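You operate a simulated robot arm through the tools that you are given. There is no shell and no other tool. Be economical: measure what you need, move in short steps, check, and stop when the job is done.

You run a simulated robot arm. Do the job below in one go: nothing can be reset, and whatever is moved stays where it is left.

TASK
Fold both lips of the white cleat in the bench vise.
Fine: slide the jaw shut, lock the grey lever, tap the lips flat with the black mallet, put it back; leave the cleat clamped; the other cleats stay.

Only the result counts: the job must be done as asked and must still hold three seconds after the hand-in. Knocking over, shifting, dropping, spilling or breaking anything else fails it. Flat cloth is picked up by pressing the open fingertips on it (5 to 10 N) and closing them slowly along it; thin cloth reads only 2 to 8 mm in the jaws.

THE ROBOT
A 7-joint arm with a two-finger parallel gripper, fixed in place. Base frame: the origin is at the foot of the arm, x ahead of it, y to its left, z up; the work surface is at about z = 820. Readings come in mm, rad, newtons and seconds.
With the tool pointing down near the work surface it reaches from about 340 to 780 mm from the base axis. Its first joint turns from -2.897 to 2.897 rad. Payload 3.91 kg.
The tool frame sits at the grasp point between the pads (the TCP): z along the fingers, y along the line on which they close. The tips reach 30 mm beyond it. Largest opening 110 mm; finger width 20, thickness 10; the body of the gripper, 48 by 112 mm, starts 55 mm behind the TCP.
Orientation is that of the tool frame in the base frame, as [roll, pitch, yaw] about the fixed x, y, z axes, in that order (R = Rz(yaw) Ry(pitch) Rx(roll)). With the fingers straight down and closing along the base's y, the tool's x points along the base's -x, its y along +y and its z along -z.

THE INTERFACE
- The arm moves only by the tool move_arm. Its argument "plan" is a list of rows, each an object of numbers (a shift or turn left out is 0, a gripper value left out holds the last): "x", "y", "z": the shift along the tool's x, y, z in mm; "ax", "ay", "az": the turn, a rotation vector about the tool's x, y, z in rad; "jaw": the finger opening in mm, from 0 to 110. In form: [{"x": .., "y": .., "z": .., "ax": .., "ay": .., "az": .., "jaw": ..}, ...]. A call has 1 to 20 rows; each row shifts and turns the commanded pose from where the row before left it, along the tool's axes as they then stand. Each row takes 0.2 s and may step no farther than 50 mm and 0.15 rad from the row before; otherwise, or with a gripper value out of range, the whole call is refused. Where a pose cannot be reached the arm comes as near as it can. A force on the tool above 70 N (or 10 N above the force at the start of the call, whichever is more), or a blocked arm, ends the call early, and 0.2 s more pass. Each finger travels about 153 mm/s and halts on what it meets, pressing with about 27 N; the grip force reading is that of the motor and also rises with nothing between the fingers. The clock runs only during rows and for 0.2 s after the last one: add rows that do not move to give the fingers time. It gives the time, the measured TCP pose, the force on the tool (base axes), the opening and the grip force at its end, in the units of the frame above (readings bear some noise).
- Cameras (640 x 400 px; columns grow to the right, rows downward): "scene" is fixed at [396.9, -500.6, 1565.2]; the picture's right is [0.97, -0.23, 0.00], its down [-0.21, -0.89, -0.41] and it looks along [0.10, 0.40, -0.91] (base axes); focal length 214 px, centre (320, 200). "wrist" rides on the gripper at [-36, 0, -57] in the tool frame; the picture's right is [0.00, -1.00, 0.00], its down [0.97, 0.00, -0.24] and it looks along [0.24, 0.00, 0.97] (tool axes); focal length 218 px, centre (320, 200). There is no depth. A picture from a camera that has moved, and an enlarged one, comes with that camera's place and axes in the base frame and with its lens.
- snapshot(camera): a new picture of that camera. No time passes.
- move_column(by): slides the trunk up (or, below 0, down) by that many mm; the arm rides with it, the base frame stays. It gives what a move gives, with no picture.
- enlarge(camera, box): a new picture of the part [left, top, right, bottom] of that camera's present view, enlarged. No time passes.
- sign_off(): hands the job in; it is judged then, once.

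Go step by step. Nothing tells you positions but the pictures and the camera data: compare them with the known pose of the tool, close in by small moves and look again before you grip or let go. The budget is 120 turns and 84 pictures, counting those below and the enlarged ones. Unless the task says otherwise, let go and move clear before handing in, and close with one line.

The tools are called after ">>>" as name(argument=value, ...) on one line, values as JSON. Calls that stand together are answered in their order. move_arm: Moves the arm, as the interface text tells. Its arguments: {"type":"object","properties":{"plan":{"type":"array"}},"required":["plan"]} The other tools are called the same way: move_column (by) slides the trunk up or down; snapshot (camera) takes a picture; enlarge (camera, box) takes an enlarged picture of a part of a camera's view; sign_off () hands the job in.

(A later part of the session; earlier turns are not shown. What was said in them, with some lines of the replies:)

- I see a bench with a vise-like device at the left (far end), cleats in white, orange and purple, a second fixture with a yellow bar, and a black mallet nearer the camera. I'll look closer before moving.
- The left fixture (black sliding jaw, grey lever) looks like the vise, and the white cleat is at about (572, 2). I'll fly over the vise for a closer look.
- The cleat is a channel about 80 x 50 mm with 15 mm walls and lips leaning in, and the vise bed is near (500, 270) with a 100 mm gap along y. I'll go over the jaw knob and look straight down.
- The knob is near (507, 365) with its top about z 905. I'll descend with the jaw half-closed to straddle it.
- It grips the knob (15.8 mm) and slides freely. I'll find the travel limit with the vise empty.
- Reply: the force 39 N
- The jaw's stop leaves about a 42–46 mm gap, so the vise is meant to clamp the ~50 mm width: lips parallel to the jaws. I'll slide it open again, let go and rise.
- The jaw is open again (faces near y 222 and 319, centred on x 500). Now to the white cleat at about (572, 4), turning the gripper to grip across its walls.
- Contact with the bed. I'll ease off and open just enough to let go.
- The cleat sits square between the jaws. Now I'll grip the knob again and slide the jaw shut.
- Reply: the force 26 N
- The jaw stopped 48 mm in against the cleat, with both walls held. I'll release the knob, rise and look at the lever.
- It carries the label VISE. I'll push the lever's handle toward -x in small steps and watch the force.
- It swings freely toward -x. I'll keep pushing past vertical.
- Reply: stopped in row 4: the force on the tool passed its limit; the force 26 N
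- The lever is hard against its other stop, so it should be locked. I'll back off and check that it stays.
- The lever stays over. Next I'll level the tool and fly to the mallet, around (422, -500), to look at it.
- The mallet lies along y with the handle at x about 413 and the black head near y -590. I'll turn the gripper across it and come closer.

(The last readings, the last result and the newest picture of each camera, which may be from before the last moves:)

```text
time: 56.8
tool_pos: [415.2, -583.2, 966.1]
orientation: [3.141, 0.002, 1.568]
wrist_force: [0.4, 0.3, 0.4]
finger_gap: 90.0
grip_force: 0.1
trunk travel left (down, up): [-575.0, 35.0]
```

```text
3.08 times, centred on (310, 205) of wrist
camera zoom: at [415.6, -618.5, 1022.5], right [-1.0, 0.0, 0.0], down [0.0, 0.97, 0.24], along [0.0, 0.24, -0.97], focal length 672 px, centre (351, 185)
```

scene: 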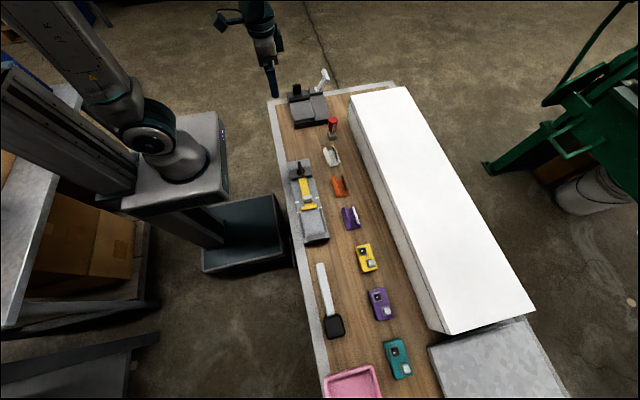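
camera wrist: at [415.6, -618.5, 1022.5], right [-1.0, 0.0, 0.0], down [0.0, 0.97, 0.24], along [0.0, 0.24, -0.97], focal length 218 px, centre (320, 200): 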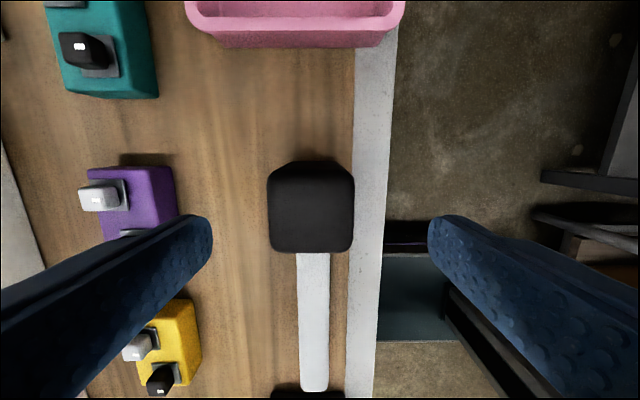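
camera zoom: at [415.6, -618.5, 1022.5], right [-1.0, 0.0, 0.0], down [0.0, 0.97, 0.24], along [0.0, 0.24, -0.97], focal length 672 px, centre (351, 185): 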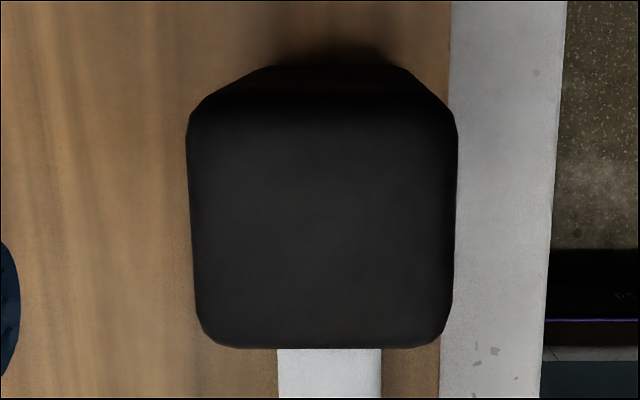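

The mallet stands on its head face (head about 47 × 44 mm, top near z 906, centre ~(420.5, -580)), with the handle held out along +y. I'll grip the head itself from above so a press goes straight down.

>>> move_arm(plan=[{"x": 2, "y": 3, "z": 25}, {"x": 1, "y": 2.5, "z": 25}, {"z": 20}, {"z": 14}, {}])

>>> snapshot(camera="wrist")

```text
time: 58.0
tool_pos: [420.0, -579.4, 881.3]
orientation: [3.141, 0.002, 1.569]
wrist_force: [-0.5, 0.6, 1.3]
finger_gap: 90.5
grip_force: 0.2
trunk travel left (down, up): [-575.0, 35.0]
```

```text
39 pictures are left
camera wrist: at [420.9, -616.1, 939.5], right [-1.0, 0.0, 0.0], down [0.0, 0.97, 0.24], along [0.0, 0.24, -0.97], focal length 218 px, centre (320, 200)
```

wrist: 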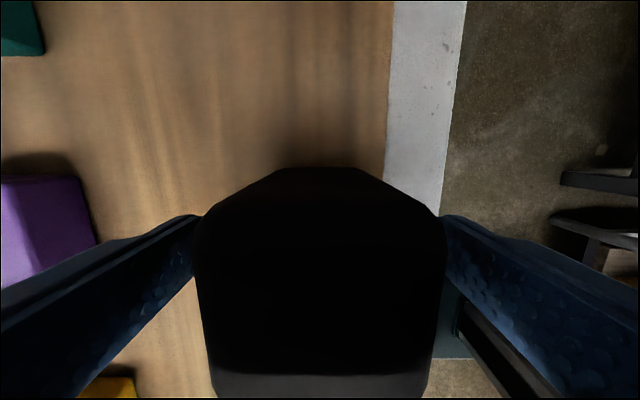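

>>> move_arm(plan=[{"jaw": 70}, {"jaw": 58}, {"jaw": 50}, {"jaw": 44}, {"jaw": 40}, {}, {}])

```text
time: 59.6
tool_pos: [420.1, -580.6, 881.9]
orientation: [3.141, -0.001, 1.57]
wrist_force: [0.9, -0.2, 0.7]
finger_gap: 52.1
grip_force: 27.0
trunk travel left (down, up): [-575.0, 35.0]
```

Head gripped (52 mm). I'll lift a little and check.

>>> move_arm(plan=[{"z": -15}, {"z": -35}, {"z": -40}, {"z": -40}, {}])

>>> enlarge(camera="scene", box=[270, 220, 400, 370])

>>> snapshot(camera="wrist")

```text
time: 60.8
tool_pos: [420.4, -579.6, 1010.9]
orientation: [-3.14, 0.0, 1.569]
wrist_force: [0.9, 0.3, -2.0]
finger_gap: 52.0
grip_force: 27.2
trunk travel left (down, up): [-575.0, 35.0]
```

```text
2.67 times, centred on (335, 295) of scene
camera zoom: at [396.9, -500.6, 1565.2], right [0.97, -0.23, 0.0], down [-0.21, -0.89, -0.41], along [0.1, 0.4, -0.91], focal length 572 px, centre (280, -53)
```

zoom: 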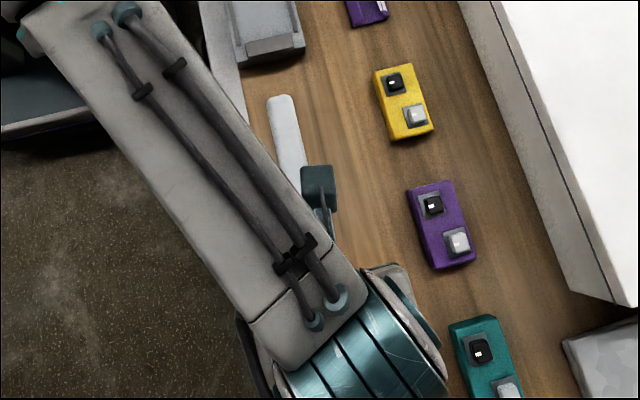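

```text
37 pictures are left
camera wrist: at [421.5, -616.1, 1068.4], right [-1.0, 0.0, 0.0], down [0.0, 0.97, 0.24], along [0.0, 0.24, -0.97], focal length 218 px, centre (320, 200)
```

wrist: 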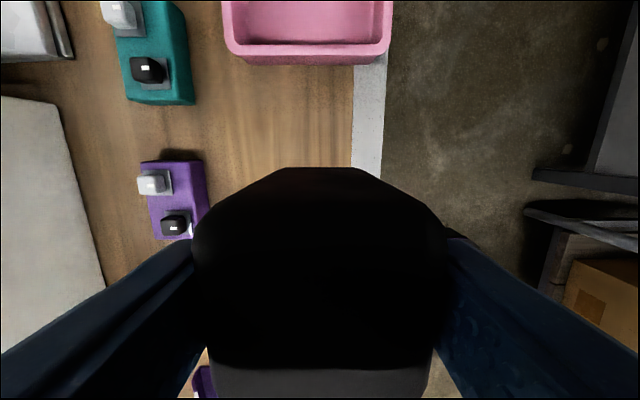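

>>> move_arm(plan=[{"x": 48, "y": 6}, {"x": 48, "y": 6}, {"x": 48, "y": 6}, {"x": 48, "y": 6}, {"x": 48, "y": 6}, {"x": 48, "y": 6}, {"x": 48, "y": 6}, {"x": 48, "y": 6}, {"x": 48, "y": 6}, {"az": -0.143}, {"az": -0.143}, {"az": -0.143}, {"az": -0.143}, {"az": -0.143}, {"az": -0.143}, {"az": -0.143}, {"az": -0.143}, {"az": -0.143}, {"az": -0.143}, {"az": -0.143}])

```text
time: 65.0
tool_pos: [475.8, -148.6, 1011.4]
orientation: [-3.141, -0.001, -3.138]
wrist_force: [0.2, -0.1, -3.3]
finger_gap: 51.8
grip_force: 27.3
trunk travel left (down, up): [-575.0, 35.0]
```

>>> move_arm(plan=[{"x": -2.7, "y": 44}, {"x": -2.7, "y": 44}, {"x": -2.7, "y": 44}, {"x": -2.7, "y": 44}, {"x": -2.7, "y": 44}, {"x": -2.7, "y": 44}, {"x": -2.7, "y": 44}, {"x": -2.7, "y": 44}, {"x": -2.7, "y": 44, "az": 0.004}, {}])

>>> snapshot(camera="wrist")

>>> enlarge(camera="scene", box=[270, 50, 366, 140])

```text
time: 67.2
tool_pos: [499.8, 249.4, 1011.2]
orientation: [-3.141, -0.001, 3.136]
wrist_force: [-1.5, 0.8, -2.5]
finger_gap: 52.1
grip_force: 26.4
trunk travel left (down, up): [-575.0, 35.0]
```

```text
36 pictures are left
camera wrist: at [536.3, 249.5, 1068.4], right [-0.01, -1.0, 0.0], down [-0.97, 0.01, 0.24], along [-0.24, 0.0, -0.97], focal length 218 px, centre (320, 200)
```

wrist: 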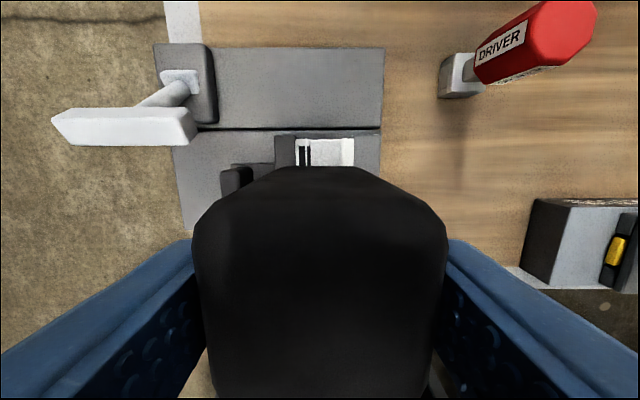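

```text
4.44 times, centred on (318, 95) of scene
camera zoom: at [396.9, -500.6, 1565.2], right [0.97, -0.23, 0.0], down [-0.21, -0.89, -0.41], along [0.1, 0.4, -0.91], focal length 953 px, centre (329, 667)
```

zoom: 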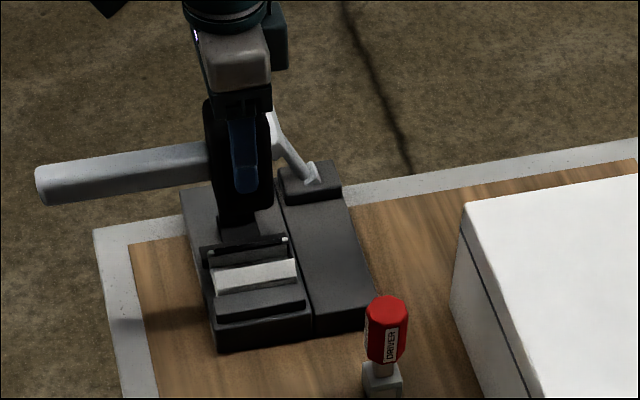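

The mallet head is above the cleat. I'll centre it at y 246, come down, and press the lips in small steps while watching the force.

>>> move_arm(plan=[{"y": -3.4, "z": 25}, {"z": 25}, {"z": 10}, {"z": 5}, {"z": 3}, {}])

>>> move_arm(plan=[{"z": 3}, {"z": 3}, {"z": 3}, {}])

>>> enlarge(camera="scene", box=[280, 70, 344, 130])

```text
time: 68.6
tool_pos: [500.7, 244.2, 946.5]
orientation: [3.136, 0.009, 3.137]
wrist_force: [2.3, 2.2, 45.5]
finger_gap: 52.1
grip_force: 27.4
trunk travel left (down, up): [-575.0, 35.0]
```

```text
time: 69.6
tool_pos: [498.6, 242.6, 936.3]
orientation: [3.141, 0.002, 3.136]
wrist_force: [-5.1, -5.9, 34.3]
finger_gap: 52.0
grip_force: 26.9
trunk travel left (down, up): [-575.0, 35.0]
```

```text
6.67 times, centred on (312, 100) of scene
camera zoom: at [396.9, -500.6, 1565.2], right [0.97, -0.23, 0.0], down [-0.21, -0.89, -0.41], along [0.1, 0.4, -0.91], focal length 1430 px, centre (373, 867)
```

zoom: 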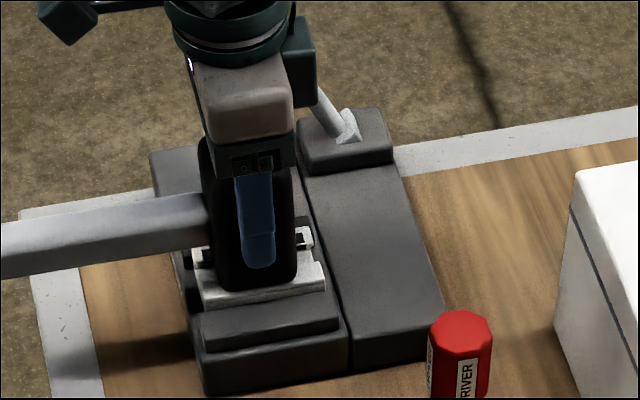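

>>> move_arm(plan=[{"z": 3}, {"z": 3}, {}])

>>> enlarge(camera="scene", box=[280, 70, 344, 130])

```text
time: 70.4
tool_pos: [498.7, 243.1, 926.7]
orientation: [-3.14, -0.003, 3.136]
wrist_force: [0.1, -4.4, 5.5]
finger_gap: 51.7
grip_force: 26.4
trunk travel left (down, up): [-575.0, 35.0]
```

```text
6.67 times, centred on (312, 100) of scene
camera zoom: at [396.9, -500.6, 1565.2], right [0.97, -0.23, 0.0], down [-0.21, -0.89, -0.41], along [0.1, 0.4, -0.91], focal length 1430 px, centre (373, 867)
```

zoom: 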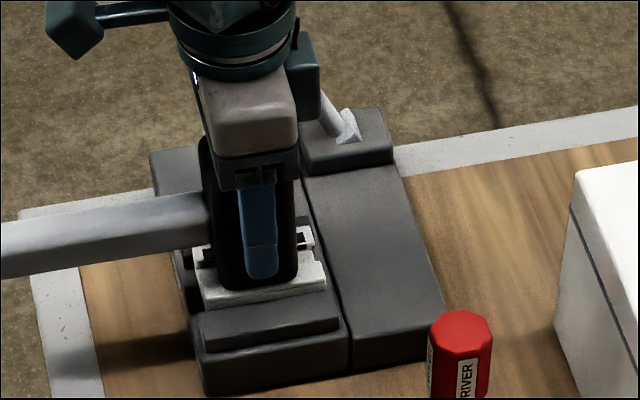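

The force has fallen, so the head may be slipping up between the fingers. I'll rise and look at the lips and the grip.

>>> move_arm(plan=[{"z": -20}, {"z": -40}, {"z": -30, "y": -40, "x": 20}, {"y": -45, "x": 20}, {}])

>>> snapshot(camera="wrist")

>>> enlarge(camera="scene", box=[270, 60, 350, 135])

```text
refused: row 3 steps farther than a row can; nothing moved
```

```text
32 pictures are left
camera wrist: at [536.4, 243.4, 984.2], right [-0.01, -1.0, 0.0], down [-0.97, 0.01, 0.24], along [-0.24, 0.0, -0.97], focal length 218 px, centre (320, 200)
```

wrist: 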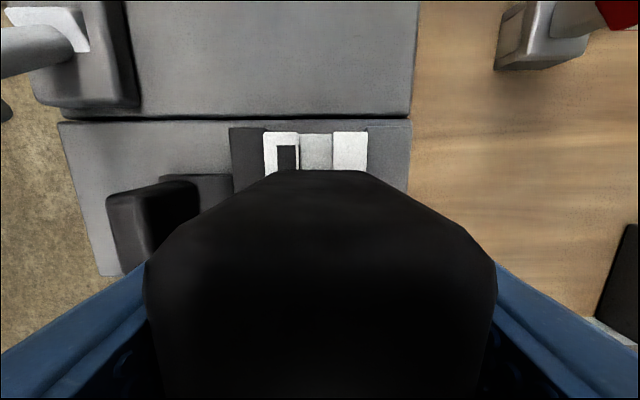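

```text
5.33 times, centred on (310, 98) of scene
camera zoom: at [396.9, -500.6, 1565.2], right [0.97, -0.23, 0.0], down [-0.21, -0.89, -0.41], along [0.1, 0.4, -0.91], focal length 1144 px, centre (373, 747)
```

zoom: 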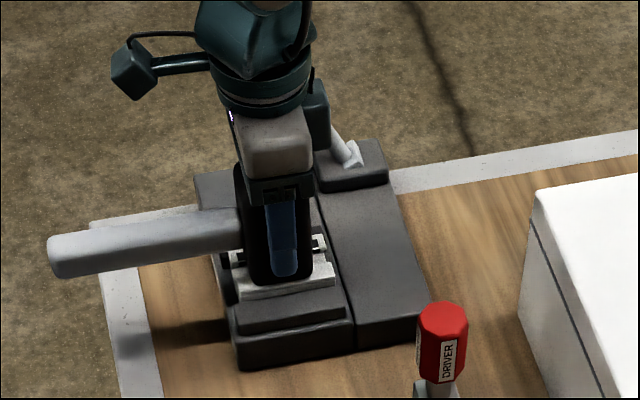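

>>> move_arm(plan=[{"z": -20}, {"z": -40}, {"z": -40}, {"y": -40, "x": 20}, {"y": -45, "x": 10}, {}])

>>> snapshot(camera="wrist")

>>> enlarge(camera="scene", box=[270, 60, 350, 135])

```text
time: 71.8
tool_pos: [469.8, 159.5, 1028.1]
orientation: [-3.14, 0.0, 3.137]
wrist_force: [0.7, -0.7, -2.7]
finger_gap: 52.0
grip_force: 27.2
trunk travel left (down, up): [-575.0, 35.0]
```

```text
30 pictures are left
camera wrist: at [506.1, 159.1, 1085.5], right [0.0, -1.0, 0.0], down [-0.97, 0.0, 0.24], along [-0.24, 0.0, -0.97], focal length 218 px, centre (320, 200)
```

wrist: 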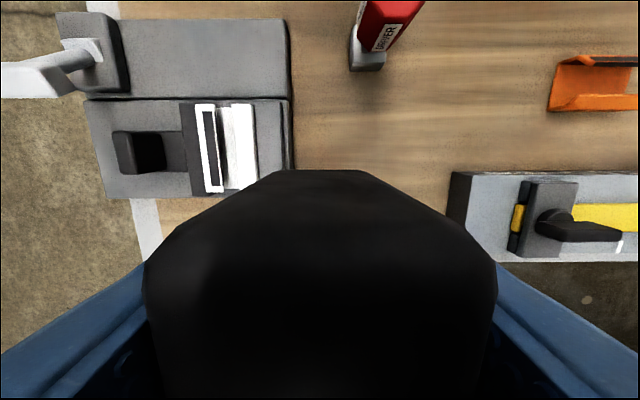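

```text
5.33 times, centred on (310, 98) of scene
camera zoom: at [396.9, -500.6, 1565.2], right [0.97, -0.23, 0.0], down [-0.21, -0.89, -0.41], along [0.1, 0.4, -0.91], focal length 1144 px, centre (373, 747)
```

zoom: 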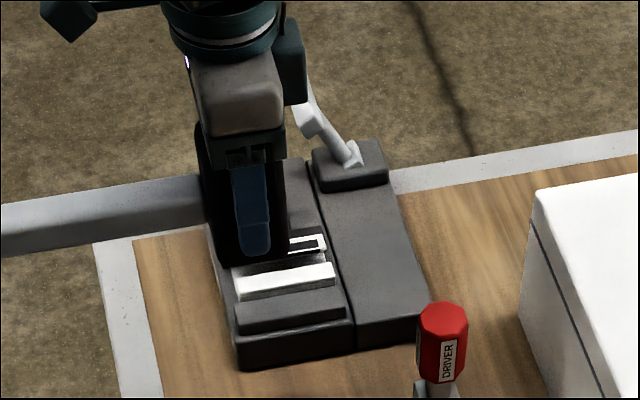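

>>> enlarge(camera="wrist", box=[80, 80, 300, 210])

```text
2.91 times, centred on (190, 145) of wrist
camera zoom: at [506.1, 159.1, 1085.5], right [0.0, -1.0, 0.0], down [-0.97, 0.0, 0.24], along [-0.24, 0.0, -0.97], focal length 635 px, centre (698, 360)
```

zoom: 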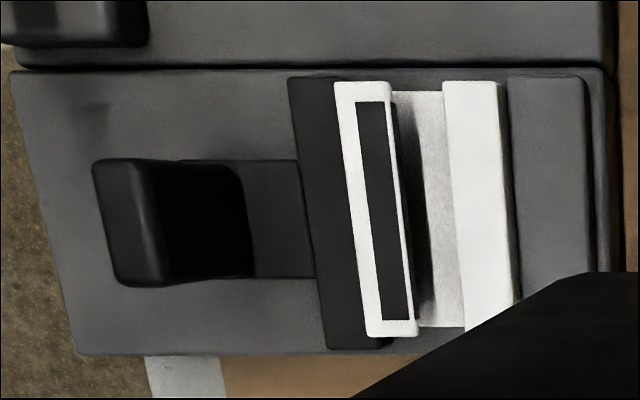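

Both lips now read as flat (about 18 mm wide each in plan). I'll carry the mallet back the way it came.

>>> move_arm(plan=[{"x": -1, "y": -44}, {"x": -1, "y": -44}, {"x": -1, "y": -44}, {"x": -1, "y": -44}, {"x": -1, "y": -44}, {"x": -1, "y": -44}, {"y": -44}, {"az": 0.1425}, {"az": 0.1425}, {"az": 0.1425}, {"az": 0.1425}, {"az": 0.1425}, {"az": 0.1425}, {"az": 0.1425}, {"az": 0.1425}, {"az": 0.1425}, {"az": 0.1425}, {"az": 0.1425}, {}])

>>> move_arm(plan=[{"x": -48, "y": -6}, {"x": -48, "y": -6}, {"x": -48, "y": -6}, {"x": -48, "y": -6}, {"x": -48, "y": -6}, {"x": -48, "y": -6}, {"x": -48, "y": -6}, {"x": -48, "y": -6}, {"x": -45, "y": -6}, {}])

>>> snapshot(camera="wrist")

>>> enlarge(camera="scene", box=[270, 220, 400, 370])

```text
time: 75.8
tool_pos: [474.0, -147.0, 1027.7]
orientation: [-3.14, -0.002, 1.565]
wrist_force: [-0.6, -0.6, -2.7]
finger_gap: 51.5
grip_force: 26.7
trunk travel left (down, up): [-575.0, 35.0]
```

```text
time: 78.0
tool_pos: [421.1, -577.9, 1028.0]
orientation: [3.141, 0.001, 1.572]
wrist_force: [-0.4, 0.3, -2.4]
finger_gap: 51.8
grip_force: 26.5
trunk travel left (down, up): [-575.0, 35.0]
```

```text
27 pictures are left
camera wrist: at [422.2, -613.9, 1085.5], right [-1.0, 0.0, 0.0], down [0.0, 0.97, 0.24], along [0.0, 0.24, -0.97], focal length 218 px, centre (320, 200)
```

wrist: 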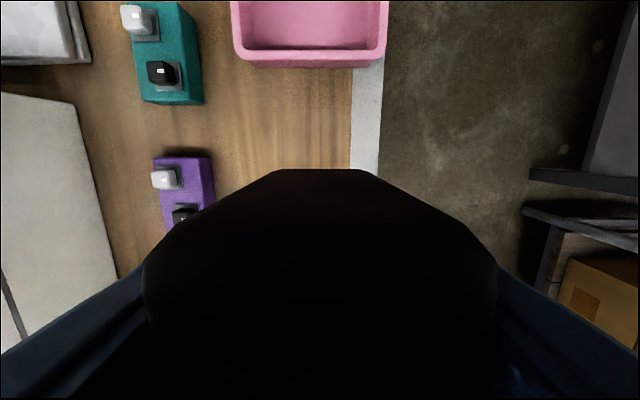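

```text
2.67 times, centred on (335, 295) of scene
camera zoom: at [396.9, -500.6, 1565.2], right [0.97, -0.23, 0.0], down [-0.21, -0.89, -0.41], along [0.1, 0.4, -0.91], focal length 572 px, centre (280, -53)
```

zoom: 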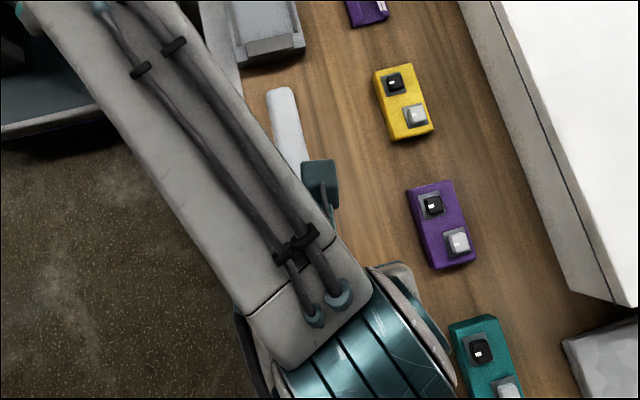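

>>> move_arm(plan=[{"x": -2.5, "y": -0.8, "z": 40}, {"z": 40}, {"z": 40}, {"z": 20}, {"z": 5}, {"z": 4}, {"z": 3}, {}])

>>> snapshot(camera="wrist")

```text
time: 79.8
tool_pos: [418.7, -579.9, 875.0]
orientation: [3.141, 0.0, 1.57]
wrist_force: [0.9, -0.3, -2.5]
finger_gap: 51.9
grip_force: 27.3
trunk travel left (down, up): [-575.0, 35.0]
```

```text
25 pictures are left
camera wrist: at [420.1, -616.5, 933.5], right [-1.0, 0.0, 0.0], down [0.0, 0.97, 0.24], along [0.0, 0.24, -0.97], focal length 218 px, centre (320, 200)
```

wrist: 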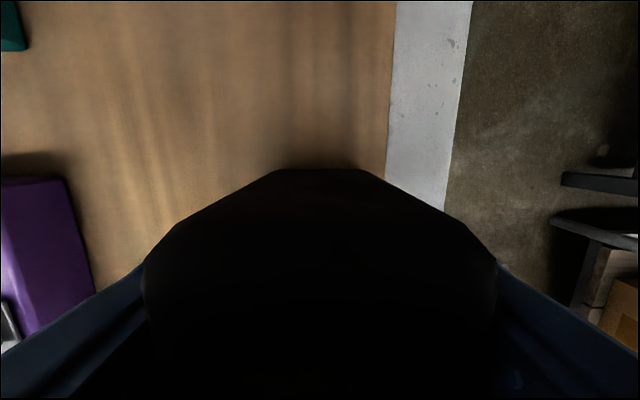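

No table contact yet (weight still -2.5 N). I'll keep lowering by small steps until the force turns.

>>> move_arm(plan=[{"z": 2, "y": 0.7}, {"z": 1.5}, {"z": 1}, {}])

>>> move_arm(plan=[{"z": 1}, {"z": 1}, {}])

```text
time: 80.8
tool_pos: [419.9, -580.0, 871.9]
orientation: [3.141, 0.001, 1.572]
wrist_force: [-0.4, 0.0, -2.3]
finger_gap: 51.9
grip_force: 26.4
trunk travel left (down, up): [-575.0, 35.0]
```

```text
time: 81.6
tool_pos: [419.2, -578.9, 869.9]
orientation: [-3.14, 0.004, 1.571]
wrist_force: [0.4, -0.5, 0.6]
finger_gap: 51.7
grip_force: 27.1
trunk travel left (down, up): [-575.0, 35.0]
```

Contact: the weight is on the table. I'll open slowly and rise straight up.

>>> move_arm(plan=[{"z": 0.5}, {"jaw": 54}, {"jaw": 60}, {"jaw": 72}, {"jaw": 90}, {}, {"z": -30}, {"z": -40}, {"z": -40}, {"z": -30}, {}])

>>> snapshot(camera="wrist")

```text
time: 84.0
tool_pos: [420.2, -580.3, 1008.5]
orientation: [3.14, 0.0, 1.57]
wrist_force: [0.0, -0.8, -0.2]
finger_gap: 89.9
grip_force: 0.1
trunk travel left (down, up): [-575.0, 35.0]
```

```text
24 pictures are left
camera wrist: at [421.0, -615.7, 1067.1], right [-1.0, 0.0, 0.0], down [0.0, 0.97, 0.24], along [0.0, 0.24, -0.97], focal length 218 px, centre (320, 200)
```

wrist: 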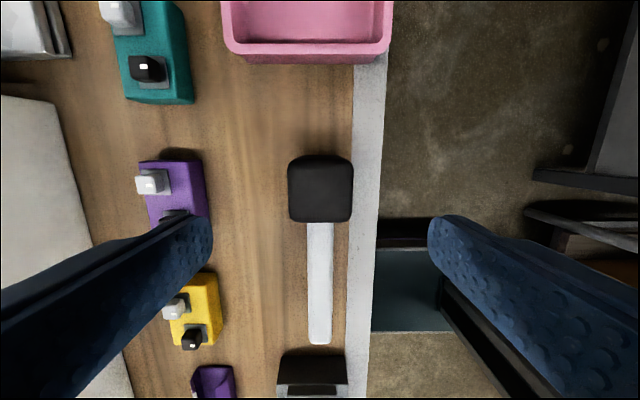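

The mallet is standing where it was. Now a close oblique look at the vise to verify the lips.

>>> move_arm(plan=[{"x": 45.7, "y": 5.7}, {"x": 45.7, "y": 5.7}, {"x": 45.7, "y": 5.7}, {"x": 45.7, "y": 5.7}, {"x": 45.7, "y": 5.7}, {"x": 45.7, "y": 5.7}, {"x": 45.7, "y": 5.7}, {"x": 45.7, "y": 5.7}, {"x": 45.7, "y": 5.7}, {"x": 45.7, "y": 5.7}, {"x": 45.7, "y": 5.7}, {"x": 45.7, "y": 5.7}, {"x": 45.7, "y": 5.7}, {"x": 45.7, "y": 5.7}, {"ay": 0.14}, {"ay": 0.14}, {"ay": 0.14}, {"ay": 0.14}, {"ay": 0.14}, {}])

>>> snapshot(camera="wrist")

```text
time: 88.2
tool_pos: [498.8, 60.8, 1007.9]
orientation: [3.141, -0.703, 1.572]
wrist_force: [0.0, -0.2, 0.7]
finger_gap: 90.1
grip_force: 0.1
trunk travel left (down, up): [-575.0, 35.0]
```

```text
23 pictures are left
camera wrist: at [500.9, -4.4, 1029.7], right [-1.0, 0.0, 0.0], down [0.0, 0.59, 0.81], along [0.0, 0.81, -0.59], focal length 218 px, centre (320, 200)
```

wrist: 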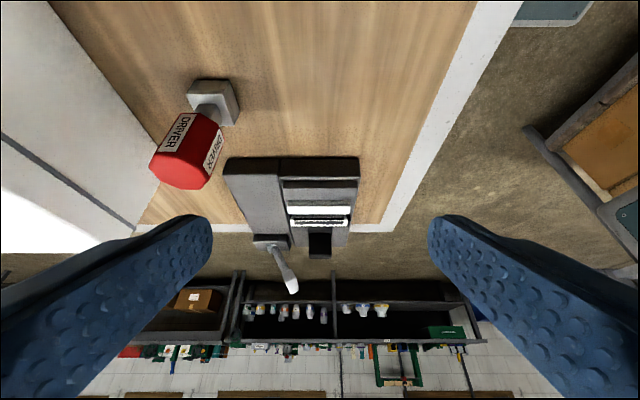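

>>> enlarge(camera="wrist", box=[270, 150, 370, 265])

>>> enlarge(camera="scene", box=[285, 80, 340, 130])

```text
3.48 times, centred on (320, 208) of wrist
camera zoom: at [500.9, -4.4, 1029.7], right [-1.0, 0.0, 0.0], down [0.0, 0.59, 0.81], along [0.0, 0.81, -0.59], focal length 759 px, centre (320, 174)
```

zoom: 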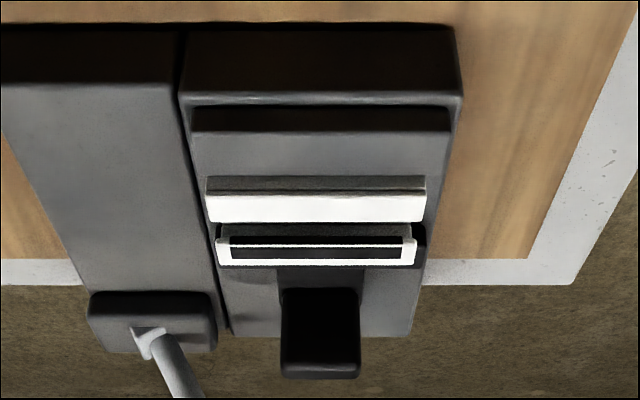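

```text
8.00 times, centred on (312, 105) of scene
camera zoom: at [396.9, -500.6, 1565.2], right [0.97, -0.23, 0.0], down [-0.21, -0.89, -0.41], along [0.1, 0.4, -0.91], focal length 1716 px, centre (380, 960)
```

zoom: 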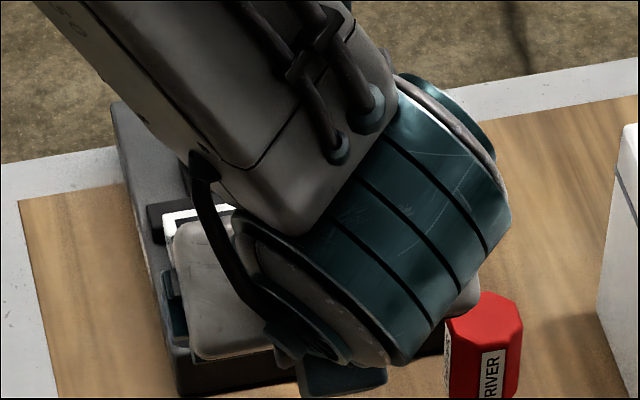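

Both lips read flat, the cleat is held between the jaws, the lever is over and the mallet is back in its place with the arm clear. Handing in.

>>> sign_off()

```text
The job is handed in.
```

I folded both lips of the white cleat flat in the vise and handed the job in. The cleat is still clamped with the jaw shut and the grey lever locked. The mallet is back where it stood, and I didn't touch the other cleats.
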